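You operate a simulated robot arm through the tools that you are given. There is no shell and no other tool. Be economical: measure what you need, move in short steps, check, and stop when the job is done.

You run a simulated robot arm. Do the job below in one go: nothing can be reset, and whatever is moved stays where it is left.

## Task
Swap the red end plate for the white one and wedge it home.
Fine: lay the yellow wedge between the orange valve and the mould's red latch meanwhile; the red plate goes into the stand's free slot; the yellow wedge goes back under its bracket.
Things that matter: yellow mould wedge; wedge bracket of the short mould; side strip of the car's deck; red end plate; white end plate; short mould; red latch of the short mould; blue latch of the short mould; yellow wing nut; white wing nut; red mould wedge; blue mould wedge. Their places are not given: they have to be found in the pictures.

It is judged by the outcome, as a careful person would: the job done as asked, and still so three seconds after it is handed in. It fails if anything else is knocked over, pushed out of place, dropped, spilled or broken.

## Robot
A 6-joint arm with a two-finger parallel gripper, fixed in place. Base frame: the origin is at the foot of the arm, x ahead of it, y to its left, z up; the work surface is at about z = 820. Units: mm, rad, N and s.
With the tool pointing down near the work surface it reaches from about 260 to 680 mm from the base axis. Its first joint turns from -1.152 to 1.152 rad. Payload 2.9 kg.
The tool frame sits at the grasp point between the pads (the TCP): z along the fingers, y along the line on which they close. The tips reach 30 mm beyond it. The gripper opens to 110 mm. The fingers are 20 mm wide and 10 mm thick; the gripper's body (48 by 112 mm) begins 55 mm behind the TCP.
Orientation is told as [roll, pitch, yaw] about the base's x, y, z axes, in that order, counted from this pose: with the fingers straight down and closing along the base's y, the tool's x points along the base's -x, its y along +y and its z along -z.

## Interface
- The arm moves only by the tool play_rows. Its argument "series" is a list of rows, each an object of numbers (a shift or turn left out is 0, a gripper value left out holds the last): "claw": the finger opening in m, from 0 to 0.11; "dx", "dy", "dz": the shift along the tool's x, y, z in units of 25 mm (1.0 is 25 mm); "ax", "ay", "az": the turn, a rotation vector about the tool's x, y, z in units of 5 degrees (1.0 is 5 degrees). In form: [{"claw": .., "dx": .., "dy": .., "dz": .., "ax": .., "ay": .., "az": ..}, ...]. A call has 1 to 20 rows; each row shifts and turns the commanded pose from where the row before left it, along the tool's axes as they then stand. A call with a number of a shift or a turn outside -1 to 1 is refused whole. A row lasts 0.2 s, in which the tool goes at most 50 mm and 0.15 rad; a call with a longer step from one row to the next is refused whole, and so is a gripper value outside its range. Where a pose cannot be reached the arm comes as near as it can. A force on the tool above 90 N (or 10 N above the force at the start of the call, whichever is more), or a blocked arm, ends the call early, and 0.2 s more pass. The fingers move at their own pace (about 108 mm/s each) and stop on an object; they squeeze with about 36 N. The grip force told is the motor's: it shows also when the fingers shut on nothing. Time passes only in rows, and 0.2 s behind the last, so rows that do not move let the fingers close. The reply holds the time, the measured pose of the TCP, the force on the tool along the base axes, the opening and the grip force, in the units named above and with some noise.
- Cameras (640 x 400 px; columns grow to the right, rows downward): "scene" is fixed at [51.4, 424.8, 1390.4]; the picture's right is [-0.92, -0.40, 0.00], its down [-0.24, 0.54, -0.81] and it looks along [0.32, -0.74, -0.59] (base axes); focal length 290 px, centre (320, 200). "wrist" rides on the gripper at [-36, 0, -57] in the tool frame; the picture's right is [0.00, -1.00, 0.00], its down [0.97, 0.00, -0.24] and it looks along [0.24, 0.00, 0.97] (tool axes); focal length 218 px, centre (320, 200).
- grab_frame(camera): a new picture of that camera. It takes no simulated time.
- pixel_to_xyz(camera, pixels): there is no depth. For up to 12 entries [column, row, z] of the newest picture of that camera ("zoom" is the newest enlarged one), the place [x, y] in the base frame at which the ray of that pixel passes the height z, good to about 3 mm, but the place of the scene camera against the robot may be out by one fixed shift of up to 12 mm in any direction. It takes no simulated time.
- close_up(camera, box): a new picture of the part [left, top, right, bottom] of that camera's present view, enlarged. It takes no simulated time.
- job_done(): hands the job in; it is judged then, once.

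Keep the steps short. Do not move on a guess: measure, check each grasp and each placing, and mend mistakes. In all there are 80 turns and 46 pictures (those below and enlarged ones count). Leave the gripper open and the arm clear of the work at the hand-in unless told otherwise, and finish with a single line.

The tools are called by a JSON object that holds its "api" and its "payload". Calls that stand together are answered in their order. play_rows: Moves the arm, as the interface text tells. Its arguments: {"type":"object","properties":{"series":{"type":"array"}},"required":["series"]} The other tools are called the same way: grab_frame (camera) takes a picture; pixel_to_xyz (camera, pixels) gives the place at which the rays of pixels pass given heights; close_up (camera, box) takes an enlarged picture of a part of a camera's view; job_done () hands the job in.

At the start:

```text
t: 0.0
position: [402.1, -76.4, 1200.6]
tcp_rot: [0.001, -0.001, 0.0]
force: [0.0, -1.0, -0.1]
grip_width: 109.8
finger_force: 0.1
```

scene: 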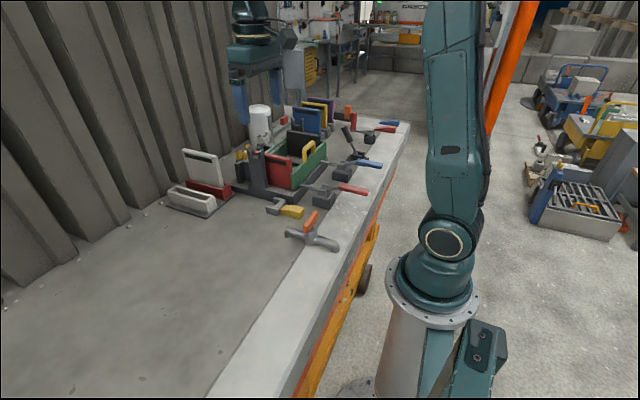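
wrist: 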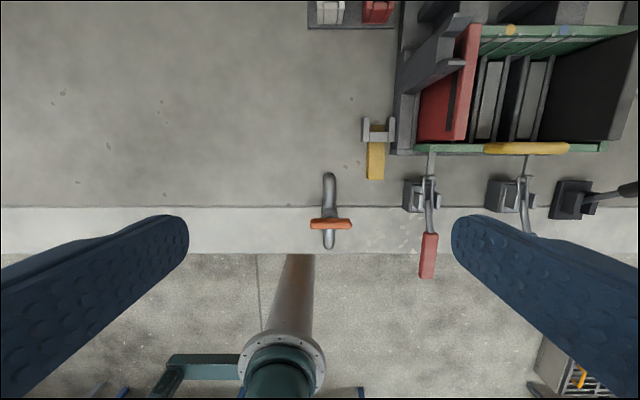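

I see the mould (green) with the red end plate, the yellow wedge under a bracket at about wrist (376,150), the red latch at (428,220) and the orange valve at (330,222). I'll enlarge these areas to see the details.

{"api": "close_up", "payload": {"camera": "scene", "box": [160, 90, 400, 260]}}

{"api": "close_up", "payload": {"camera": "wrist", "box": [290, 0, 640, 280]}}

```text
2.35 times, centred on (280, 175) of scene
```

zoom: 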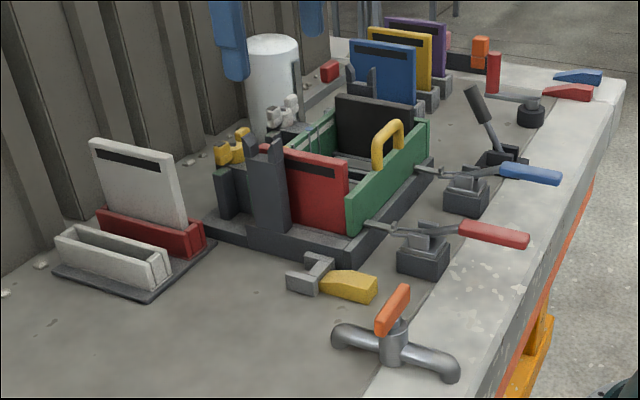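

```text
1.43 times, centred on (465, 140) of wrist
```

zoom: 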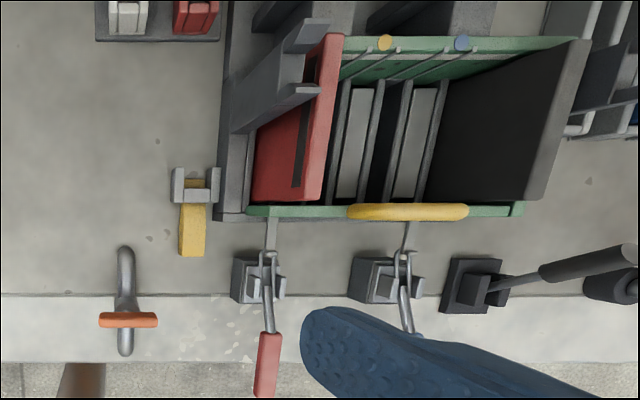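

Zoom is of the wrist view. I'll get rough coordinates: wedge ends, bracket, red plate corners, slots, latch, valve.

{"api": "pixel_to_xyz", "payload": {"camera": "zoom", "pixels": [[180, 256, 835], [205, 255, 835], [195, 185, 850], [312, 200, 920], [334, 36, 920], [128, 15, 850], [195, 15, 850], [268, 300, 840], [127, 320, 860], [127, 250, 820], [268, 390, 850], [0, 295, 820]]}}

{"api": "pixel_to_xyz", "payload": {"camera": "wrist", "pixels": [[0, 207, 820], [0, 254, 820], [367, 179, 840], [384, 179, 840], [378, 125, 850]]}}

```text
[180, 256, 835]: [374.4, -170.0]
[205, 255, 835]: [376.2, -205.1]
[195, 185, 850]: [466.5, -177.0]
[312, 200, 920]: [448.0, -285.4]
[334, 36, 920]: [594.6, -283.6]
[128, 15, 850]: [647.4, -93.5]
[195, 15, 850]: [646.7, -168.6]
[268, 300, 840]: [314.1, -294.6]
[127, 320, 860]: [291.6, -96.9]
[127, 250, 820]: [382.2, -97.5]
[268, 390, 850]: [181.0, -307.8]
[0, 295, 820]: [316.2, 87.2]
```

```text
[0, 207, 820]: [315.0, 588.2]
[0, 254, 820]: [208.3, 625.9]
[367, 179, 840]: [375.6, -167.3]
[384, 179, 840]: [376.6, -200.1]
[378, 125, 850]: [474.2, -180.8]
```

Rough places: wedge x 375–455, y≈-185 ; strip x≈208–315; gap between valve (y≈-97) and latch (y≈-290). I move above the wedge for a closer look.

{"api": "play_rows", "payload": {"series": [{"dy": -0.545, "dz": 0.9}, {"dy": -0.545, "dz": 0.9}, {"dy": -0.545, "dz": 0.9}, {"dy": -0.545, "dz": 0.9}, {"dy": -0.545, "dz": 0.9}, {"dy": -0.545, "dz": 0.9}, {"dy": -0.545, "dz": 0.9}, {"dy": -0.545, "dz": 0.9}]}}

{"api": "grab_frame", "payload": {"camera": "wrist"}}

{"api": "close_up", "payload": {"camera": "scene", "box": [250, 170, 350, 260]}}

```text
t: 1.8
position: [401.1, -185.5, 1019.5]
tcp_rot: [0.0, 0.0, 0.001]
force: [0.0, 0.1, 0.0]
grip_width: 109.7
finger_force: 0.1
```

```text
41 pictures are left
```

wrist: 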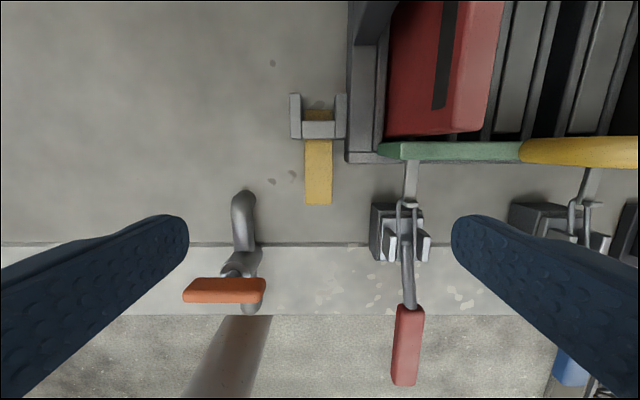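

```text
4.44 times, centred on (300, 215) of scene
```

zoom: 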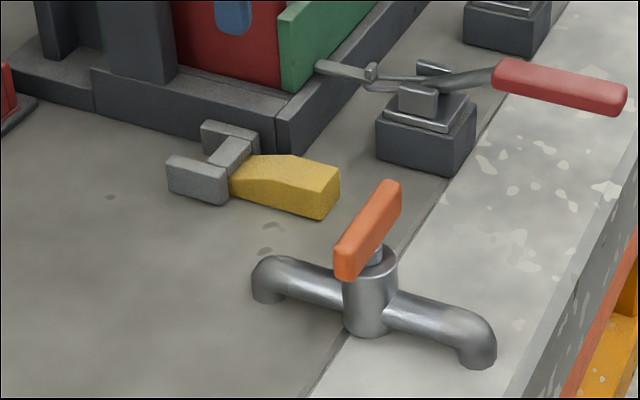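

The wedge is a block lying along x, its thin end through the U-bracket's bridge. I measure its edges, the bracket, and free space on the strip.

{"api": "pixel_to_xyz", "payload": {"camera": "wrist", "pixels": [[305, 204, 845], [332, 204, 845], [305, 140, 845], [332, 140, 845], [318, 110, 830], [303, 138, 850], [347, 138, 850], [291, 94, 850], [346, 94, 850], [200, 243, 820], [340, 315, 820], [264, 290, 880]]}}

{"api": "close_up", "payload": {"camera": "wrist", "box": [240, 70, 440, 220]}}

```text
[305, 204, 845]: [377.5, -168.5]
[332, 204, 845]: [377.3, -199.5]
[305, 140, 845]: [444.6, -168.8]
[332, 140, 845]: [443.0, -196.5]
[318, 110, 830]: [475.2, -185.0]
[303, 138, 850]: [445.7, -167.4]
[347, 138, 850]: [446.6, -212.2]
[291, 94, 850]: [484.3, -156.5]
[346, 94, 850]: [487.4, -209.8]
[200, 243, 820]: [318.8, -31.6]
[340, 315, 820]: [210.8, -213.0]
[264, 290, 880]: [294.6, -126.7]
```

```text
2.67 times, centred on (340, 145) of wrist
```

zoom: 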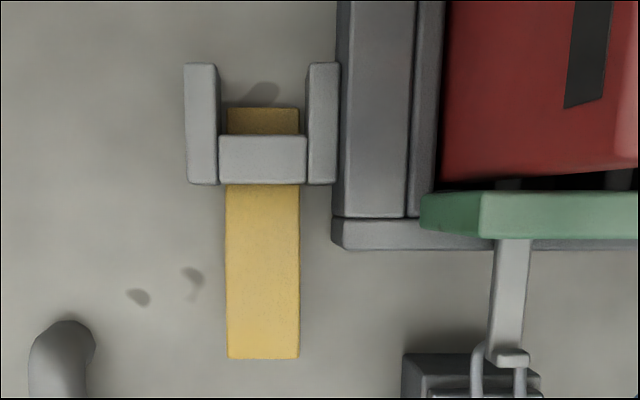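

The wedge runs x≈377–477, y centre ≈-183.5, about 29 wide. I descend with the fingers narrowed to 55 mm at x≈396, keeping the tips just above the deck.

{"api": "play_rows", "payload": {"series": [{"claw": 0.055, "dy": 0.08, "dx": 0.2, "dz": 1}, {"dz": 1}, {"dz": 1}, {"dz": 1}, {"dz": 1}, {"dz": 1}, {"dz": 0.5}, {}]}}

{"api": "grab_frame", "payload": {"camera": "wrist"}}

```text
t: 3.6
position: [396.4, -184.6, 856.8]
tcp_rot: [0.0, -0.002, 0.0]
force: [-0.1, 0.1, 0.7]
grip_width: 54.8
finger_force: 0.0
```

```text
38 pictures are left
```

wrist: 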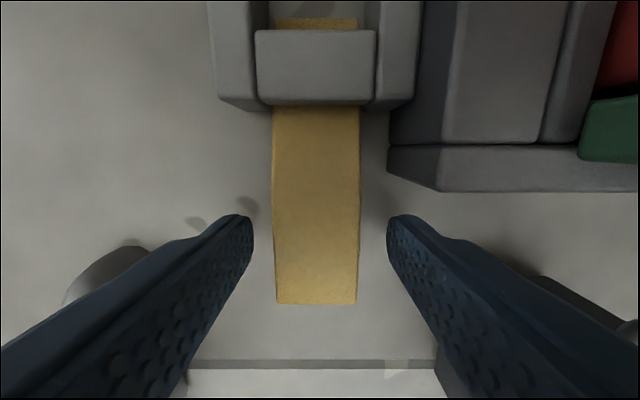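

The fingers straddle the wedge evenly. I close and let it settle.

{"api": "play_rows", "payload": {"series": [{"claw": 0.02}, {}, {}]}}

```text
t: 4.4
position: [396.0, -184.0, 855.6]
tcp_rot: [0.0, -0.001, 0.001]
force: [-0.8, 0.0, 0.2]
grip_width: 29.1
finger_force: 36.2
```

Gripped at 29.1 mm. Now I draw it straight out along -x by 50 mm in small steps.

{"api": "play_rows", "payload": {"series": [{"dx": 0.3}, {"dx": 0.4}, {"dx": 0.6}, {"dx": 0.7}]}}

{"api": "grab_frame", "payload": {"camera": "wrist"}}

```text
t: 5.4
position: [345.9, -183.4, 857.1]
tcp_rot: [-0.001, -0.001, 0.0]
force: [-0.7, 0.3, 0.9]
grip_width: 28.9
finger_force: 36.4
```

```text
37 pictures are left
```

wrist: 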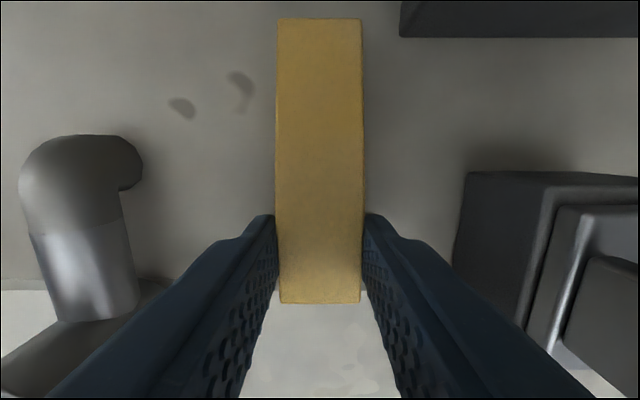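

The wedge is clear of the bracket. I lift it 30 mm, shift to y≈-195 (to keep the gripper body clear of the valve handle, which reaches y≈-133), then move to x≈240 over the strip.

{"api": "play_rows", "payload": {"series": [{"dz": -0.8}, {"dz": -0.4, "dy": -0.46}, {"dx": 0.9}, {"dx": 0.9}, {"dx": 0.9}, {"dx": 0.9}, {"dx": 0.66}, {}]}}

{"api": "grab_frame", "payload": {"camera": "wrist"}}

{"api": "close_up", "payload": {"camera": "scene", "box": [240, 160, 400, 270]}}

```text
t: 7.2
position: [240.1, -193.8, 886.8]
tcp_rot: [0.001, 0.0, -0.001]
force: [-0.2, 0.7, -0.7]
grip_width: 28.9
finger_force: 36.0
```

```text
36 pictures are left
```

wrist: 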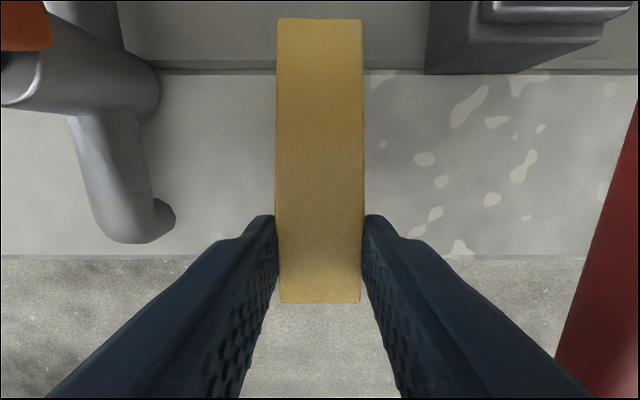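

```text
3.64 times, centred on (320, 215) of scene
```

zoom: 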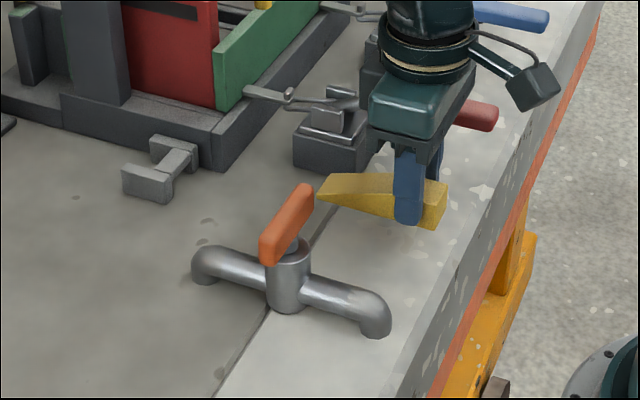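

I check where the strip's edges are under the wedge.

{"api": "pixel_to_xyz", "payload": {"camera": "wrist", "pixels": [[220, 74, 820], [220, 256, 820], [320, 303, 875], [320, 20, 855], [428, 74, 820], [637, 110, 870], [160, 90, 850]]}}

```text
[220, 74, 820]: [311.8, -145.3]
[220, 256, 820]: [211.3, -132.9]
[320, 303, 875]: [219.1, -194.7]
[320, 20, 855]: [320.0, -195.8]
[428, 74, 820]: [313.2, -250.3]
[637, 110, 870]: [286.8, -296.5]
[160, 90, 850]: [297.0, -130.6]
```

Strip x≈211–312; wedge 219–320. I nudge 3 mm inward and lower, the last bit in small steps.

{"api": "play_rows", "payload": {"series": [{"dx": 0.12, "dz": 0.4}, {"dz": 0.4}, {"dz": 0.16}, {"dz": 0.08}, {}]}}

```text
t: 8.4
position: [238.0, -194.2, 860.5]
tcp_rot: [0.001, 0.0, 0.0]
force: [-0.1, -0.8, -0.9]
grip_width: 29.1
finger_force: 35.9
```

{"api": "play_rows", "payload": {"series": [{"dz": 0.06}, {"dz": 0.06}, {}]}}

```text
t: 9.2
position: [238.6, -194.7, 858.4]
tcp_rot: [-0.001, 0.0, 0.0]
force: [-0.9, -0.3, -0.5]
grip_width: 28.6
finger_force: 35.9
```

{"api": "play_rows", "payload": {"series": [{"dz": 0.05}, {}, {}]}}

```text
t: 10.0
position: [236.2, -194.7, 857.5]
tcp_rot: [0.001, -0.002, -0.002]
force: [-0.2, 0.8, -0.8]
grip_width: 28.8
finger_force: 35.8
```

Still no contact sign; another 1 mm or so.

{"api": "play_rows", "payload": {"series": [{"dz": 0.05}, {}, {}]}}

{"api": "close_up", "payload": {"camera": "scene", "box": [300, 180, 380, 230]}}

```text
t: 10.8
position: [236.2, -195.4, 856.2]
tcp_rot: [0.0, 0.0, 0.001]
force: [-4.5, 4.3, 26.3]
grip_width: 28.9
finger_force: 36.0
```

```text
8.00 times, centred on (340, 205) of scene
```

zoom: 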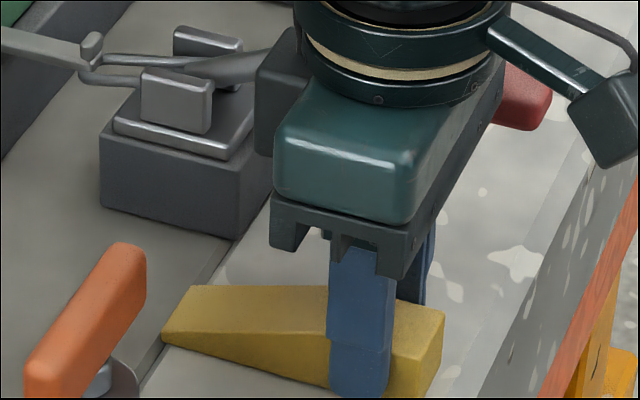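

Contact (26 N) and the wedge sits on the strip. I back off a hair, open to 48 mm, and rise.

{"api": "play_rows", "payload": {"series": [{"dz": -0.03}, {"claw": 0.048}, {}, {"dz": -0.5}, {"dz": -1}, {"dz": -1}, {"dz": -1}, {"dz": -1}, {"dz": -1}, {"dz": -1}, {"dz": -1}]}}

{"api": "grab_frame", "payload": {"camera": "wrist"}}

```text
t: 13.2
position: [236.6, -191.6, 1044.2]
tcp_rot: [0.0, 0.001, 0.001]
force: [0.1, 0.0, -0.3]
grip_width: 48.2
finger_force: 0.0
```

```text
33 pictures are left
```

wrist: 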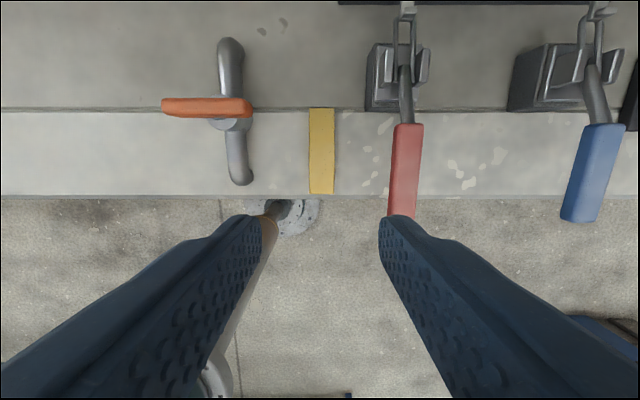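

The wedge lies on the strip between the valve and red latch. Next, I rise and go over the mould to measure the red plate.

{"api": "play_rows", "payload": {"series": [{"dz": -1}, {"dz": -1}, {"dz": -1}, {"dx": -1, "dy": -0.27}, {"dx": -1, "dy": -0.27}, {"dx": -1, "dy": -0.27}, {"dx": -1, "dy": -0.27}, {"dx": -1, "dy": -0.27}, {"dx": -1, "dy": -0.27}, {"dx": -1, "dy": -0.27}, {"dx": -1, "dy": -0.27}, {"dx": -1, "dy": -0.27}, {"dx": -1, "dy": -0.27}, {}]}}

{"api": "grab_frame", "payload": {"camera": "wrist"}}

{"api": "close_up", "payload": {"camera": "scene", "box": [160, 95, 340, 220]}}

```text
t: 16.2
position: [486.7, -262.2, 1119.0]
tcp_rot: [-0.001, 0.0, 0.001]
force: [0.2, 0.0, -0.1]
grip_width: 48.1
finger_force: 0.2
```

```text
32 pictures are left
```

wrist: 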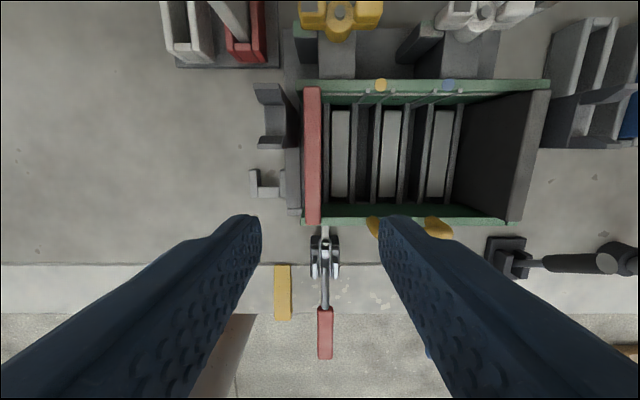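

```text
3.20 times, centred on (250, 158) of scene
```

zoom: 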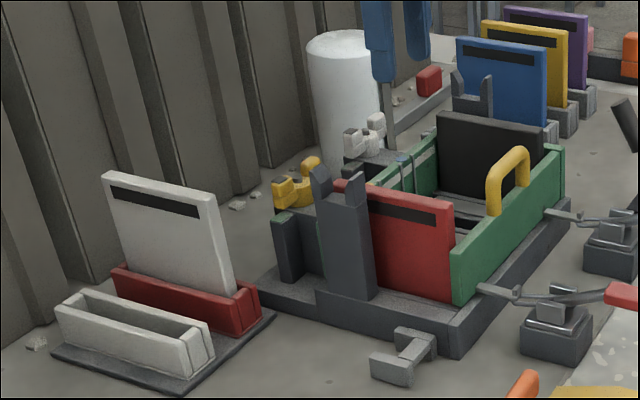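

I query the plate's top edge at several heights in both cameras to determine height.

{"api": "pixel_to_xyz", "payload": {"camera": "wrist", "pixels": [[312, 88, 940], [312, 222, 940], [303, 150, 940], [321, 150, 940], [312, 88, 970], [312, 222, 970], [303, 150, 970], [321, 150, 970], [282, 88, 970], [282, 142, 970], [258, 95, 970]]}}

{"api": "pixel_to_xyz", "payload": {"camera": "zoom", "pixels": [[343, 182, 940], [450, 205, 940], [343, 182, 970], [450, 205, 970], [105, 174, 970], [215, 192, 970], [105, 174, 940], [215, 192, 940], [318, 170, 960], [355, 178, 960]]}}

```text
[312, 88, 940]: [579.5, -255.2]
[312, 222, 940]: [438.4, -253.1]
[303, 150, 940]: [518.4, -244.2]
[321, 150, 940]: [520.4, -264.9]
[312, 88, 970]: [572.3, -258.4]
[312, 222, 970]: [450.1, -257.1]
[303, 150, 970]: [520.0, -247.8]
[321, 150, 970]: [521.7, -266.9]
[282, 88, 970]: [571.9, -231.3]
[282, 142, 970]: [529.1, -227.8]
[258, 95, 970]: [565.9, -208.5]
```

```text
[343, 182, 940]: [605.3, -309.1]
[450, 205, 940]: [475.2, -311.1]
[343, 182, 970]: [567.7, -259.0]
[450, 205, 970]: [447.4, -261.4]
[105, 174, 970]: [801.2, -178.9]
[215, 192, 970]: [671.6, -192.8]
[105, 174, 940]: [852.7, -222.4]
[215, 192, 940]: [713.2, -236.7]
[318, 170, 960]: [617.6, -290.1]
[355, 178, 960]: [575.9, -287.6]
```

Plate top is at z≈970, x≈450–572, y≈-257. Before lifting it, I go look at the stand and white plate, staying high.

{"api": "play_rows", "payload": {"series": [{"dx": -1, "dy": 1}, {"dx": -1, "dy": 1}, {"dx": -1, "dy": 1}, {"dx": -0.6, "dy": 1}, {}]}}

{"api": "grab_frame", "payload": {"camera": "wrist"}}

```text
t: 17.4
position: [578.0, -162.6, 1118.3]
tcp_rot: [0.0, -0.001, -0.001]
force: [-0.7, 0.2, -0.5]
grip_width: 47.8
finger_force: 0.0
```

```text
30 pictures are left
```

wrist: 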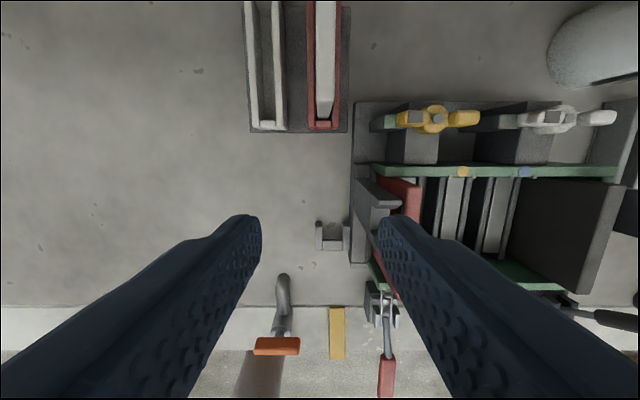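

{"api": "pixel_to_xyz", "payload": {"camera": "wrist", "pixels": [[250, 128, 870], [287, 126, 870], [258, 118, 870], [276, 118, 870], [250, 128, 850], [308, 126, 870], [340, 126, 870], [317, 112, 870], [333, 112, 870], [315, 5, 970], [336, 5, 970], [250, 2, 870]]}}

{"api": "close_up", "payload": {"camera": "wrist", "box": [230, 0, 430, 140]}}

```text
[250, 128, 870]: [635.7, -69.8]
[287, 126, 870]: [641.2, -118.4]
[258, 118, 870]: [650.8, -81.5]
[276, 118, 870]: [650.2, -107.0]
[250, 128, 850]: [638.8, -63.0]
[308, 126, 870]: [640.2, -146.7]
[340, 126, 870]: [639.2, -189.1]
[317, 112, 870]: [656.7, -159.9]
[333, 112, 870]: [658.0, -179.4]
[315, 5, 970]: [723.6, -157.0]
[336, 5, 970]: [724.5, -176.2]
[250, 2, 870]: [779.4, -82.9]
```

```text
2.86 times, centred on (330, 70) of wrist
```

zoom: 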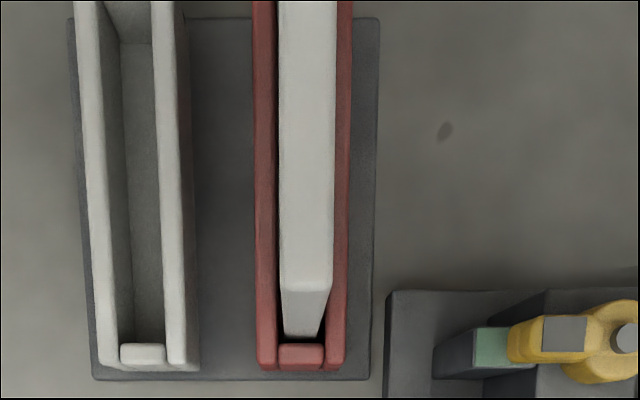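

I check the reach: the white plate is far out (centre x≈715). I move outward at this safe height to see how far the tool can go upright.

{"api": "play_rows", "payload": {"series": [{"dx": -1}, {"dx": -1}, {"dx": -1}, {"dx": -0.8}, {"dz": 0.6}, {}]}}

{"api": "grab_frame", "payload": {"camera": "wrist"}}

```text
t: 18.8
position: [614.7, -156.1, 1094.8]
tcp_rot: [0.0, 0.0, 0.001]
force: [0.1, -0.5, 0.0]
grip_width: 47.8
finger_force: 0.1
out of reach, approached as far as the arm can: row 2, 3, 4
```

```text
28 pictures are left
```

wrist: 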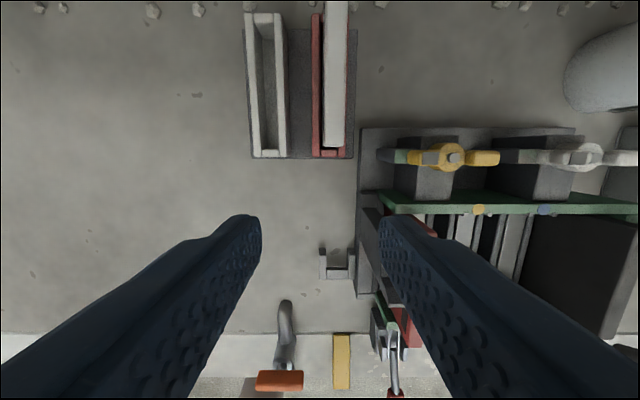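

Upright reach ends near 634 mm at this height, so I'll tilt the tool outward (about y) for the stand. First, measure the stand from this picture.

{"api": "pixel_to_xyz", "payload": {"camera": "wrist", "pixels": [[252, 156, 865], [284, 156, 865], [246, 14, 865], [279, 14, 865], [260, 148, 865], [275, 148, 865], [253, 22, 865], [272, 22, 865], [325, 147, 975], [345, 147, 975], [345, 147, 990], [325, 147, 990]]}}

{"api": "close_up", "payload": {"camera": "wrist", "box": [230, 0, 390, 170]}}

```text
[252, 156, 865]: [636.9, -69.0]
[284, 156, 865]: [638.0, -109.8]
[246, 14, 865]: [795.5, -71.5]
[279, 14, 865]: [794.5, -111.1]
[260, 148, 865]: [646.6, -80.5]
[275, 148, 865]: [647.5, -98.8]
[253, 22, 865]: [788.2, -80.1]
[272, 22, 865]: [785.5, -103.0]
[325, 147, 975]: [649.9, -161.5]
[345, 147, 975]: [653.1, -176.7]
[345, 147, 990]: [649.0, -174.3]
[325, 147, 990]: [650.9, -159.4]
```

```text
2.35 times, centred on (310, 85) of wrist
```

zoom: 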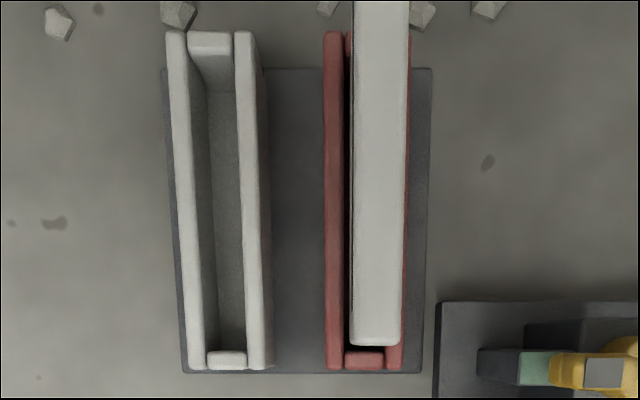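

Slot interior about 140 x 21 mm (x 647–787, y≈-91); white plate y≈-168. I tilt the tool 25° outward and test reach at x≈690, well above the plate.

{"api": "play_rows", "payload": {"series": [{"ay": -1}, {"ay": -1}, {"ay": -1}, {"ay": -1}, {"ay": -1}, {"dx": -0.71, "dz": 0.845}, {"dx": -0.71, "dz": 0.845}, {"dx": -0.71, "dz": 0.845}, {}]}}

{"api": "grab_frame", "payload": {"camera": "wrist"}}

```text
t: 20.8
position: [653.6, -138.3, 1102.5]
tcp_rot: [-0.007, -0.331, -0.001]
force: [0.5, -0.2, -0.1]
grip_width: 48.0
finger_force: 0.2
out of reach, approached as far as the arm can: row 3, 4, 5, 6, 7, 8
```

```text
26 pictures are left
```

wrist: 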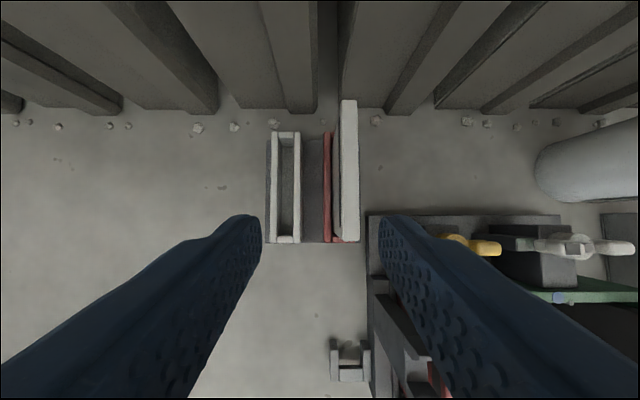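

The tilt stopped at 19°. I lower 70 mm (still above the plate tops) to see if reach grows.

{"api": "play_rows", "payload": {"series": [{"dx": 0.303, "dz": 0.883}, {"dx": 0.303, "dz": 0.883}, {"dx": 0.303, "dz": 0.883}, {"ay": -0.5}, {"ay": -0.5}, {}]}}

```text
t: 22.2
position: [641.3, -134.4, 1086.5]
tcp_rot: [-0.001, -0.327, 0.0]
force: [0.0, -0.2, -0.4]
grip_width: 47.9
finger_force: 0.0
out of reach, approached as far as the arm can: row 1, 2, 3, 4
```

The limit looks like a wrist singularity off-axis. I move back to y≈0 over empty deck, where the tilt stays in the arm's plane, and tilt further there.

{"api": "play_rows", "payload": {"series": [{"dx": 0.86, "dy": 0.893, "dz": -0.39}, {"dx": 0.86, "dy": 0.893, "dz": -0.39}, {"dx": 0.86, "dy": 0.893, "dz": -0.39}, {"dx": 0.86, "dy": 0.893, "dz": -0.39}, {"dx": 0.86, "dy": 0.893, "dz": -0.39}, {"dx": 0.86, "dy": 0.893, "dz": -0.39}, {}, {"ay": -1}, {"ay": -1}, {"ay": -1}, {"ay": -1}, {"ay": -1}, {}]}}

```text
t: 25.0
position: [649.4, -19.9, 1167.0]
tcp_rot: [0.0, -0.458, -0.001]
force: [-0.9, 0.9, -0.9]
grip_width: 47.9
finger_force: 0.1
out of reach, approached as far as the arm can: row 1, 2, 3, 4, 5, 6, 8, 9, 10, 11, 12
```

The commanded pose ran ahead of the reachable one. I untilt fully to bring command and arm together, then read the pose.

{"api": "play_rows", "payload": {"series": [{"ay": 1}, {"ay": 1}, {"ay": 1}, {"ay": 1}, {"ay": 1}, {"ay": 1}, {"ay": 1}, {"ay": 1}, {}]}}

```text
t: 26.6
position: [602.9, -24.8, 1140.0]
tcp_rot: [0.0, 0.097, -0.001]
force: [14.7, 0.1, -27.4]
grip_width: 48.1
finger_force: 0.1
out of reach, approached as far as the arm can: row 4, 5, 7
stopped in row 7: the force on the tool passed its limit (the readings are from after the stop); the commanded pose is now the measured one
```

Command now equals the measured pose. I level the tool and retreat to a comfortable pose x≈480, z≈1060.

{"api": "play_rows", "payload": {"series": [{"dx": 1}, {"dx": 1, "ay": -0.55}, {"dx": 1, "ay": -0.56}, {"dx": 1, "dz": 1}, {"dx": 0.9, "dz": 1}, {"dz": 1}, {}]}}

```text
t: 28.2
position: [479.4, -25.6, 1070.9]
tcp_rot: [0.001, 0.006, 0.0]
force: [0.2, 0.4, -0.8]
grip_width: 47.8
finger_force: 0.1
```

Good. Now a tilt test here: 20° outward, in steps.

{"api": "play_rows", "payload": {"series": [{"ay": -1}, {"ay": -1}, {"ay": -1}, {"ay": -1}, {}]}}

```text
t: 29.4
position: [478.9, -24.8, 1072.4]
tcp_rot: [-0.001, -0.345, -0.001]
force: [-0.9, 0.2, 0.4]
grip_width: 48.0
finger_force: 0.2
```

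{"api": "play_rows", "payload": {"series": [{"ay": -1}, {"ay": -1}, {"ay": -1}, {"ay": -1}, {}]}}

```text
t: 30.6
position: [478.2, -24.8, 1071.2]
tcp_rot: [-0.001, -0.695, 0.001]
force: [-0.1, -0.1, 0.6]
grip_width: 47.7
finger_force: 0.1
```

40° works here. Now test reaching outward with it: toward x≈690, z≈985 over empty deck at y≈-25.

{"api": "play_rows", "payload": {"series": [{"dx": -0.476, "dz": 0.899}, {"dx": -0.476, "dz": 0.899}, {"dx": -0.476, "dz": 0.899}, {"dx": -0.476, "dz": 0.899}, {"dx": -0.476, "dz": 0.899}, {"dx": -0.476, "dz": 0.899}, {"dx": -0.476, "dz": 0.899}, {"dx": -0.476, "dz": 0.899}, {"dx": -0.476, "dz": 0.899}, {}]}}

```text
t: 32.8
position: [691.4, -25.0, 983.6]
tcp_rot: [0.001, -0.694, 0.0]
force: [0.1, 0.3, -0.2]
grip_width: 48.2
finger_force: 0.0
```

40° tilt reaches x 691. I raise 40 mm and slide sideways over the white plate (y≈-168) to look.

{"api": "play_rows", "payload": {"series": [{"dx": -0.515, "dz": -0.613}, {"dx": -0.515, "dz": -0.613}, {"dy": -0.953}, {"dy": -0.953}, {"dy": -0.953}, {"dy": -0.953}, {"dy": -0.953}, {"dy": -0.953}, {}]}}

{"api": "grab_frame", "payload": {"camera": "wrist"}}

```text
t: 34.8
position: [691.7, -168.3, 1025.1]
tcp_rot: [-0.001, -0.693, 0.002]
force: [0.0, 0.2, 0.7]
grip_width: 47.8
finger_force: 0.0
```

```text
25 pictures are left
```

wrist: 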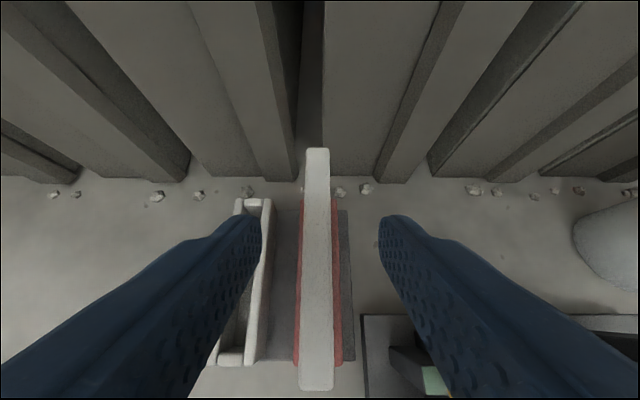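

Reached, and the plate is nearly centred between the fingers. I measure it here.

{"api": "pixel_to_xyz", "payload": {"camera": "wrist", "pixels": [[300, 388, 985], [335, 388, 985], [305, 150, 985], [329, 150, 985], [300, 388, 970], [305, 150, 970], [241, 200, 865], [268, 200, 865], [219, 362, 865], [253, 362, 865], [296, 360, 865], [342, 360, 865]]}}

{"api": "close_up", "payload": {"camera": "scene", "box": [160, 100, 330, 220]}}

```text
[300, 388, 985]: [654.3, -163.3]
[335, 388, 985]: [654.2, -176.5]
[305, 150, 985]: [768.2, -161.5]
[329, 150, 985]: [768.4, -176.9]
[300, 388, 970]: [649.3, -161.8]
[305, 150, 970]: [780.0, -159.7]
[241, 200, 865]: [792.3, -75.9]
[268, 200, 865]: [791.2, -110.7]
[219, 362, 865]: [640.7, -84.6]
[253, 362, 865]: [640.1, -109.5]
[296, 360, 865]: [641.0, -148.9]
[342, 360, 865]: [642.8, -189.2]
```

```text
3.33 times, centred on (245, 160) of scene
```

zoom: 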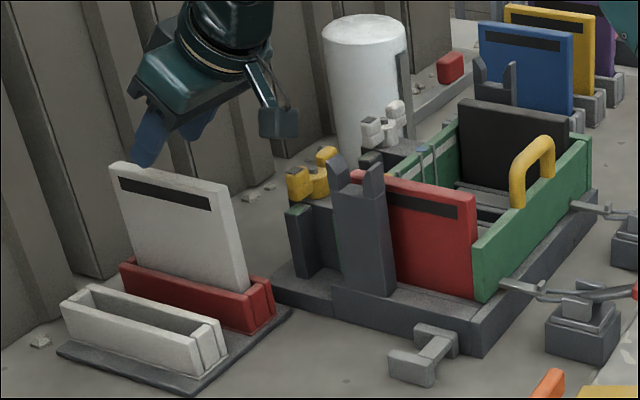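

White plate: x≈652–775, y≈-169, top ≈980, and 40° tilt serves it. Now I go back with the same tilt to above the red plate, near x≈480 where no fork post stands beside it, and look.

{"api": "play_rows", "payload": {"series": [{"dx": 0.873, "dz": -0.844}, {"dx": 0.873, "dz": -0.844, "dy": -0.5}, {"dx": 0.873, "dz": -0.844, "dy": -0.6}, {"dx": 0.873, "dz": -0.844, "dy": -0.6}, {"dx": 0.873, "dz": -0.844, "dy": -0.6}, {"dx": 0.873, "dz": -0.844, "dy": -0.6}, {"dx": 0.873, "dz": -0.844, "dy": -0.66}, {}]}}

{"api": "grab_frame", "payload": {"camera": "wrist"}}

```text
t: 36.6
position: [479.6, -257.1, 1041.5]
tcp_rot: [-0.001, -0.692, 0.003]
force: [0.7, 0.2, -0.4]
grip_width: 48.2
finger_force: 0.0
```

```text
23 pictures are left
```

wrist: 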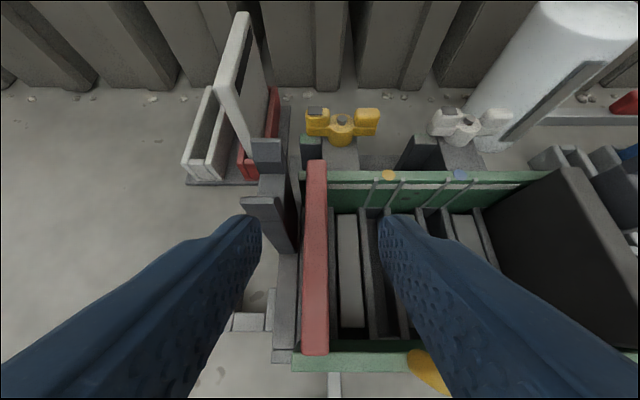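

I see the plate's top edge running (317,160) to (315,353), with the fork post's prongs at (268,150) and (262,203). I measure.

{"api": "pixel_to_xyz", "payload": {"camera": "wrist", "pixels": [[302, 353, 970], [329, 353, 970], [308, 160, 970], [326, 160, 970], [250, 150, 990], [283, 150, 990], [244, 206, 990], [285, 206, 990], [283, 206, 970], [275, 360, 840], [294, 360, 960], [320, 372, 955]]}}

{"api": "close_up", "payload": {"camera": "wrist", "box": [230, 120, 400, 390]}}

```text
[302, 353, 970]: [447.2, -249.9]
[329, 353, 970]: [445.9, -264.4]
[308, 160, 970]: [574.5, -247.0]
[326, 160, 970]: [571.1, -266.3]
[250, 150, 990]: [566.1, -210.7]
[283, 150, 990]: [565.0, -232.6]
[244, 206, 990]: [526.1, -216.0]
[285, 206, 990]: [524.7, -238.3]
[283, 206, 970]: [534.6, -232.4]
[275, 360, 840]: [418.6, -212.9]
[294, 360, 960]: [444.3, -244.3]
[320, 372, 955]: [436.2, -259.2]
```

```text
1.48 times, centred on (315, 255) of wrist
```

zoom: 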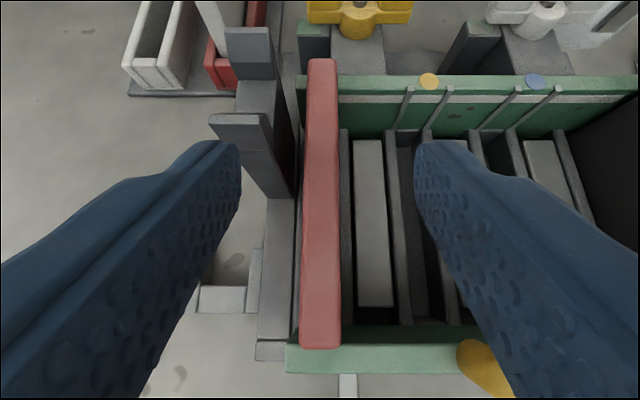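

I check the yellow handle's place, since the gripper body must clear it.

{"api": "pixel_to_xyz", "payload": {"camera": "scene", "pixels": [[304, 161.5, 955], [304, 161.5, 975], [311, 141.5, 980], [311, 141.5, 1000], [311, 141.5, 1020], [302, 147, 980], [302, 147, 1000], [287, 172, 955], [287, 172, 945]]}}

{"api": "pixel_to_xyz", "payload": {"camera": "wrist", "pixels": [[407, 352, 980], [407, 352, 1000], [425, 365, 980], [425, 365, 1000], [450, 392, 1000]]}}

```text
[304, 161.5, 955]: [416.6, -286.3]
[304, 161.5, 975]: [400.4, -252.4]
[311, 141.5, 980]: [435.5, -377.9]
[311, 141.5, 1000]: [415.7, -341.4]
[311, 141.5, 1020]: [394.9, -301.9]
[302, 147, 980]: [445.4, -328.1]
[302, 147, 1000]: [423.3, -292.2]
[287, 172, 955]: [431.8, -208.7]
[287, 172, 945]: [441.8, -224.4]
```

```text
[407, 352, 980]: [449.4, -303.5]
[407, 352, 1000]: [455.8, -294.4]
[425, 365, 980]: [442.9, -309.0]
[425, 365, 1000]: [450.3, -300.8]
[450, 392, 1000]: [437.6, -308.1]
```

Handle near end at y≈-305, z≈988; body clearance is adequate with TCP at z≈968. I descend with 38 mm opening onto the red plate's top.

{"api": "play_rows", "payload": {"series": [{"claw": 0.038, "dx": 0.472, "dz": 0.563}, {"dx": 0.472, "dz": 0.563}, {"dx": 0.472, "dz": 0.563}, {"dx": 0.472, "dz": 0.563}, {}]}}

{"api": "grab_frame", "payload": {"camera": "wrist"}}

{"api": "close_up", "payload": {"camera": "scene", "box": [220, 90, 360, 200]}}

```text
t: 37.8
position: [479.9, -255.6, 965.9]
tcp_rot: [-0.002, -0.693, 0.001]
force: [0.2, -0.4, 0.1]
grip_width: 38.2
finger_force: 0.1
```

```text
21 pictures are left
```

wrist: 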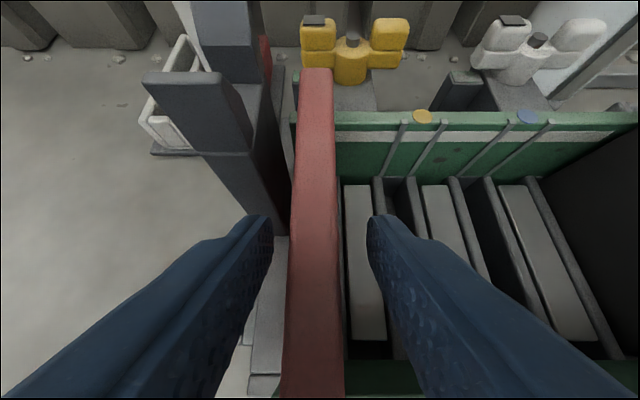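

```text
3.64 times, centred on (290, 145) of scene
```

zoom: 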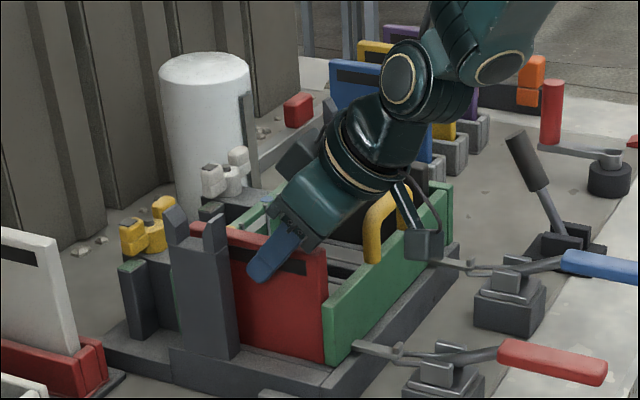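

Fingers are either side of the plate with clearance. I close on it.

{"api": "play_rows", "payload": {"series": [{"claw": 0.005}, {}, {}]}}

```text
t: 38.6
position: [479.9, -255.9, 967.1]
tcp_rot: [0.0, -0.694, 0.0]
force: [-1.1, 1.1, -1.1]
grip_width: 15.6
finger_force: 35.6
```

Gripped (15.6 mm). I lift 20 mm first and check.

{"api": "play_rows", "payload": {"series": [{"dx": -0.257, "dz": -0.306}, {"dx": -0.257, "dz": -0.306}, {}]}}

{"api": "close_up", "payload": {"camera": "scene", "box": [220, 90, 360, 200]}}

```text
t: 39.4
position: [480.4, -256.7, 985.9]
tcp_rot: [0.001, -0.692, 0.002]
force: [-0.4, -0.4, -3.8]
grip_width: 15.7
finger_force: 35.8
```

```text
3.64 times, centred on (290, 145) of scene
```

zoom: 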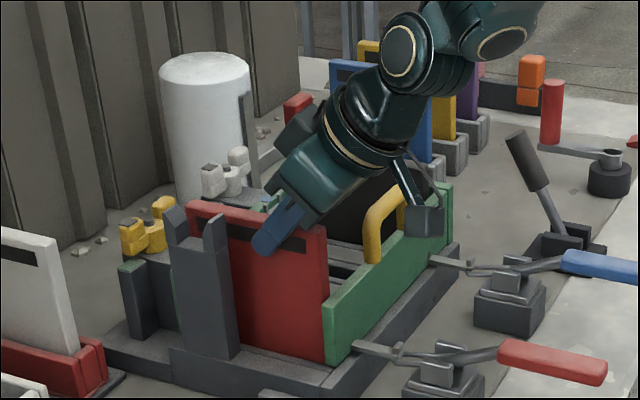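

It lifts level, weighing ~4 N. I continue up 155 mm.

{"api": "play_rows", "payload": {"series": [{"dx": -0.498, "dz": -0.594}, {"dx": -0.498, "dz": -0.594}, {"dx": -0.498, "dz": -0.594}, {"dx": -0.498, "dz": -0.594}, {"dx": -0.498, "dz": -0.594}, {"dx": -0.498, "dz": -0.594}, {"dx": -0.498, "dz": -0.594}, {"dx": -0.498, "dz": -0.594}, {}]}}

{"api": "grab_frame", "payload": {"camera": "scene"}}

```text
t: 41.4
position: [478.8, -258.0, 1139.4]
tcp_rot: [-0.001, -0.694, 0.0]
force: [0.0, 0.0, -3.3]
grip_width: 15.9
finger_force: 35.9
```

```text
18 pictures are left
```

scene: 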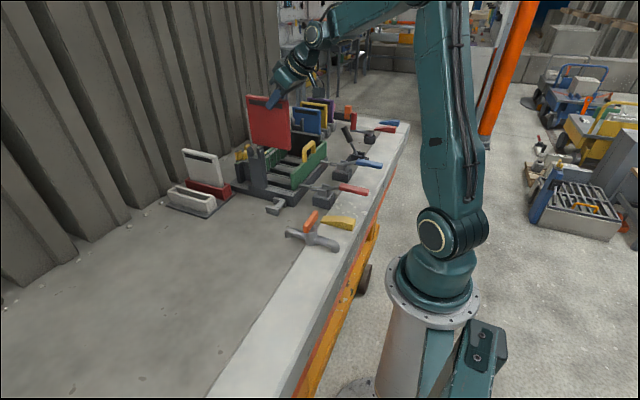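

I check the plate's bottom height against the fork prongs.

{"api": "pixel_to_xyz", "payload": {"camera": "scene", "pixels": [[290, 151, 990], [290, 151, 1010], [290, 151, 1030], [288, 104, 1130], [288, 104, 1150], [251, 145, 1010], [251, 145, 1030]]}}

{"api": "close_up", "payload": {"camera": "scene", "box": [220, 80, 320, 200]}}

```text
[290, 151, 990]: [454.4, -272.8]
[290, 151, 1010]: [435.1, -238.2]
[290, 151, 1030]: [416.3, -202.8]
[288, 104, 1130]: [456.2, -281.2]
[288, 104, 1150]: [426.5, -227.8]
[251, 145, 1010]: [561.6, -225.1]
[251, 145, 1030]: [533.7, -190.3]
```

```text
3.33 times, centred on (270, 140) of scene
```

zoom: 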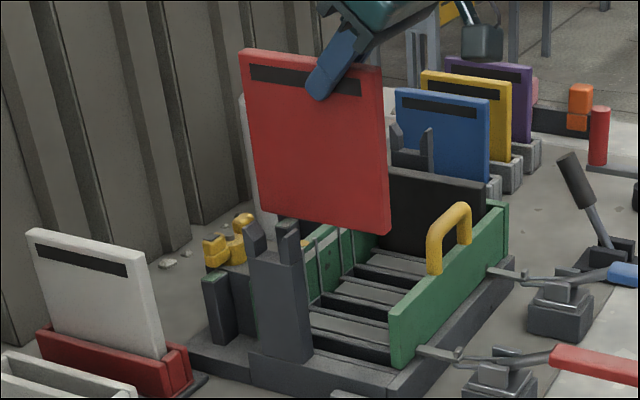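

The bottom is at ~1000, too close to the prong tops (~1000–1010). So I first draw the plate 80 mm toward me (-x), then move it over to y≈-91.

{"api": "play_rows", "payload": {"series": [{"dx": 0.817, "dz": -0.686}, {"dx": 0.817, "dz": -0.686}, {"dx": 0.817, "dz": -0.686}, {"dy": 0.95}, {"dy": 0.95}, {"dy": 0.95}, {"dy": 0.95}, {"dy": 0.95}, {"dy": 0.95}, {"dy": 0.95}, {}]}}

```text
t: 43.8
position: [398.5, -91.1, 1140.8]
tcp_rot: [0.0, -0.693, 0.001]
force: [-0.2, -0.6, -3.7]
grip_width: 15.7
finger_force: 36.3
```

Now outward and partly down, to just above the free slot.

{"api": "play_rows", "payload": {"series": [{"dx": -0.601, "dz": 0.913}, {"dx": -0.601, "dz": 0.913}, {"dx": -0.601, "dz": 0.913}, {"dx": -0.601, "dz": 0.913}, {"dx": -0.601, "dz": 0.913}, {"dx": -0.601, "dz": 0.913}, {"dx": -0.601, "dz": 0.913}, {"dx": -0.601, "dz": 0.913}, {"dx": -0.601, "dz": 0.913}, {"dx": -0.601, "dz": 0.913}, {"dx": -0.601, "dz": 0.913}, {}]}}

{"api": "grab_frame", "payload": {"camera": "wrist"}}

{"api": "close_up", "payload": {"camera": "scene", "box": [140, 90, 260, 230]}}

```text
t: 46.4
position: [686.9, -91.2, 1054.6]
tcp_rot: [0.001, -0.694, 0.001]
force: [0.4, 0.6, -3.0]
grip_width: 15.9
finger_force: 36.2
```

```text
16 pictures are left
```

wrist: 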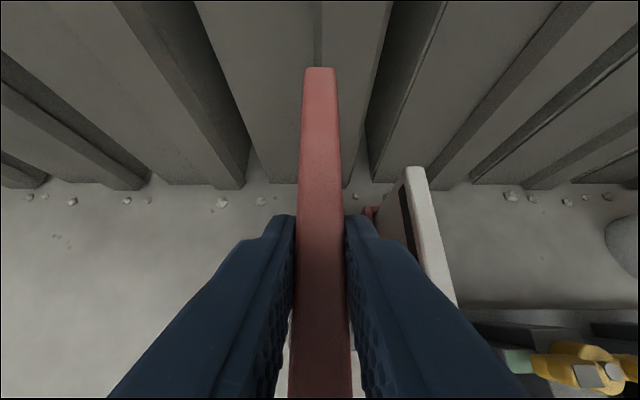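

```text
2.86 times, centred on (200, 160) of scene
```

zoom: 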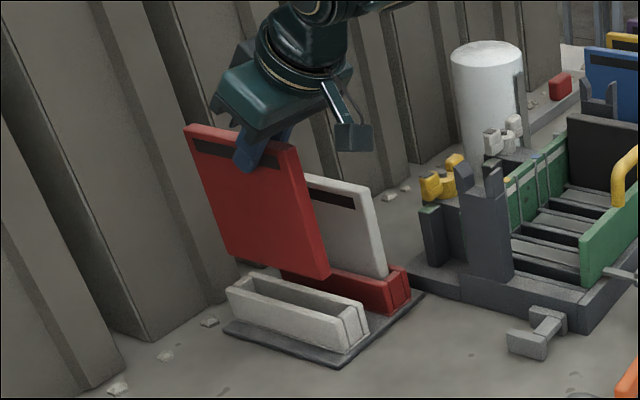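

Alignment: plate centre (716,-91.2) vs slot centre (717,-91.5), clearance about ±4 mm. I lower 40 mm and check.

{"api": "play_rows", "payload": {"series": [{"dx": 0.343, "dz": 0.409}, {"dx": 0.343, "dz": 0.409}, {"dx": 0.343, "dz": 0.409}, {}]}}

{"api": "close_up", "payload": {"camera": "scene", "box": [170, 130, 250, 230]}}

```text
t: 47.4
position: [685.7, -91.5, 1014.2]
tcp_rot: [-0.002, -0.693, 0.001]
force: [0.0, 0.2, -3.9]
grip_width: 15.6
finger_force: 35.6
```

```text
4.00 times, centred on (210, 180) of scene
```

zoom: 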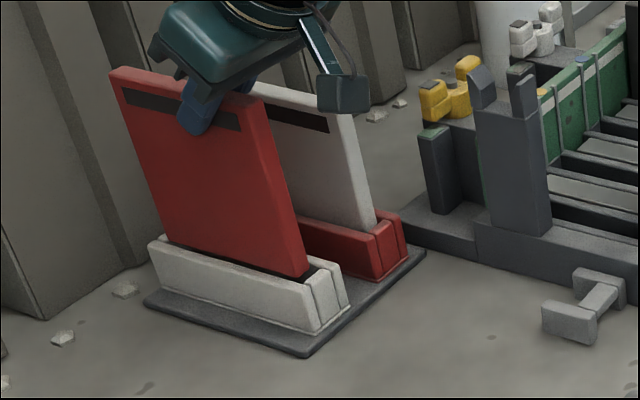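

The bottom edge is lined up with the opening. I lower slowly another 20 mm.

{"api": "play_rows", "payload": {"series": [{"dx": 0.129, "dz": 0.153}, {"dx": 0.129, "dz": 0.153}, {"dx": 0.129, "dz": 0.153}, {"dx": 0.129, "dz": 0.153}, {}]}}

```text
t: 48.6
position: [687.3, -90.7, 995.6]
tcp_rot: [0.0, -0.693, 0.002]
force: [0.6, -0.7, -4.5]
grip_width: 15.7
finger_force: 36.0
```

Free so far. Another 12 mm.

{"api": "play_rows", "payload": {"series": [{"dx": 0.103, "dz": 0.123}, {"dx": 0.103, "dz": 0.123}, {"dx": 0.103, "dz": 0.123}, {}]}}

{"api": "close_up", "payload": {"camera": "scene", "box": [170, 130, 250, 230]}}

```text
t: 49.6
position: [685.4, -90.5, 981.5]
tcp_rot: [0.0, -0.694, 0.001]
force: [0.3, -0.8, -4.3]
grip_width: 15.8
finger_force: 36.3
```

```text
4.00 times, centred on (210, 180) of scene
```

zoom: 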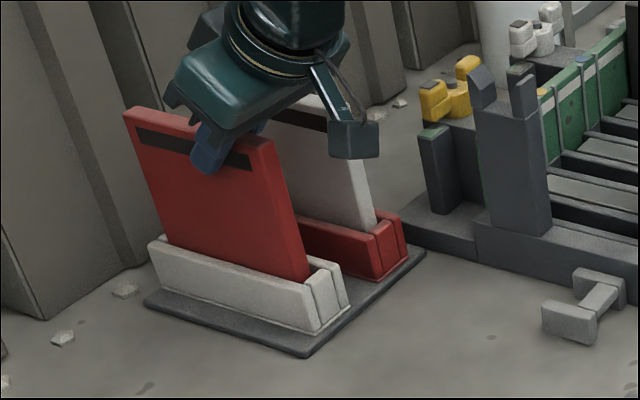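

It's in the slot. Small steps until it touches the floor.

{"api": "play_rows", "payload": {"series": [{"dx": 0.051, "dz": 0.061}, {"dx": 0.051, "dz": 0.061}, {}]}}

```text
t: 50.4
position: [686.0, -89.4, 977.2]
tcp_rot: [0.001, -0.692, 0.001]
force: [-0.1, -1.3, -3.6]
grip_width: 15.8
finger_force: 35.8
```

{"api": "play_rows", "payload": {"series": [{"dx": 0.051, "dz": 0.061}, {}]}}

```text
t: 51.0
position: [686.2, -89.9, 975.1]
tcp_rot: [-0.001, -0.694, 0.001]
force: [-0.2, 1.0, -3.0]
grip_width: 15.7
finger_force: 36.1
```

{"api": "play_rows", "payload": {"series": [{"dx": 0.051, "dz": 0.061}, {}]}}

```text
t: 51.6
position: [686.4, -90.7, 974.8]
tcp_rot: [0.0, -0.693, 0.001]
force: [0.7, 0.6, 0.4]
grip_width: 16.1
finger_force: 36.1
```

Contact: the weight is off (force z ≈ 0). I open gently to 36 mm and rise 70 mm.

{"api": "play_rows", "payload": {"series": [{"claw": 0.036}, {}, {"dx": -0.45, "dz": -0.536}, {"dx": -0.45, "dz": -0.536}, {"dx": -0.45, "dz": -0.536}, {"dx": -0.45, "dz": -0.536}, {}]}}

{"api": "grab_frame", "payload": {"camera": "wrist"}}

```text
t: 53.2
position: [687.2, -90.1, 1044.5]
tcp_rot: [0.0, -0.694, 0.001]
force: [0.9, -0.7, 0.2]
grip_width: 36.0
finger_force: 0.1
```

```text
12 pictures are left
```

wrist: 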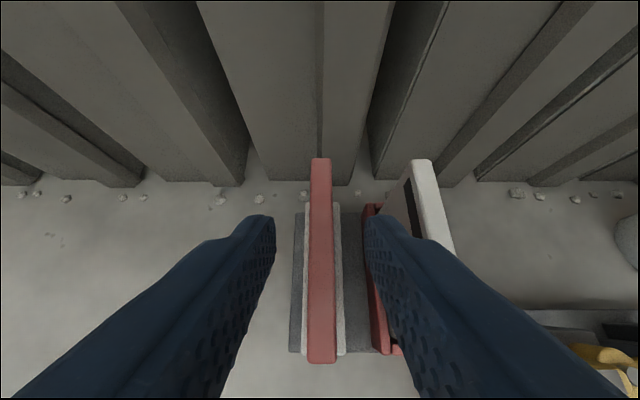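

The red plate stands in the free slot. Next I move over the white plate (y≈-168.8) and lower with 36 mm opening to the same grip height.

{"api": "play_rows", "payload": {"series": [{"dy": -0.787}, {"dy": -0.787}, {"dy": -0.787}, {"dy": -0.787}, {"dx": 0.46, "dz": 0.5475}, {"dx": 0.46, "dz": 0.5475}, {"dx": 0.46, "dz": 0.5475}, {"dx": 0.46, "dz": 0.5475}, {}]}}

{"api": "grab_frame", "payload": {"camera": "wrist"}}

```text
t: 55.2
position: [686.0, -170.2, 973.0]
tcp_rot: [0.001, -0.693, 0.001]
force: [0.9, -0.1, 0.8]
grip_width: 35.7
finger_force: 0.0
```

```text
11 pictures are left
```

wrist: 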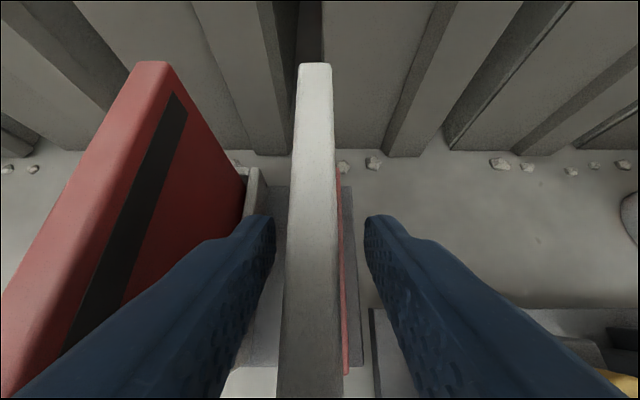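

The plate sits ~3 mm to the left of the finger centre. I shift +2.8 mm in y, then close.

{"api": "play_rows", "payload": {"series": [{"dy": 0.11}, {"claw": 0.005}, {}, {}]}}

```text
t: 56.2
position: [685.4, -166.6, 971.7]
tcp_rot: [0.001, -0.692, 0.0]
force: [0.7, -0.8, 0.4]
grip_width: 15.6
finger_force: 36.1
```

Gripped at 15.6 mm. I lift 80 mm straight up.

{"api": "play_rows", "payload": {"series": [{"dx": -0.257, "dz": -0.306}, {"dx": -0.257, "dz": -0.306}, {"dx": -0.5145, "dz": -0.613}, {"dx": -0.5145, "dz": -0.613}, {"dx": -0.5145, "dz": -0.613}, {}]}}

{"api": "close_up", "payload": {"camera": "scene", "box": [150, 90, 270, 230]}}

```text
t: 57.6
position: [686.4, -166.5, 1053.6]
tcp_rot: [0.001, -0.693, -0.001]
force: [-0.3, -0.2, -3.2]
grip_width: 15.7
finger_force: 35.7
```

```text
2.86 times, centred on (210, 160) of scene
```

zoom: 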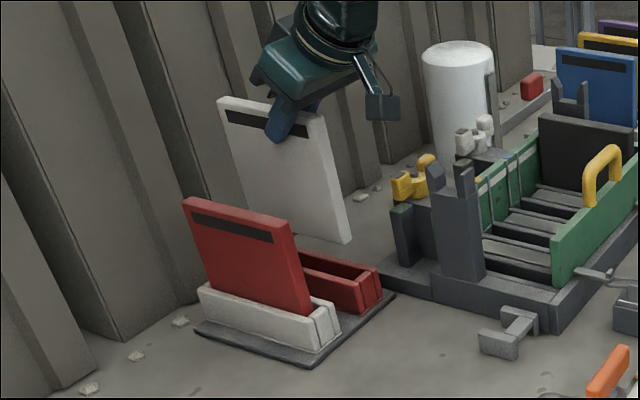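

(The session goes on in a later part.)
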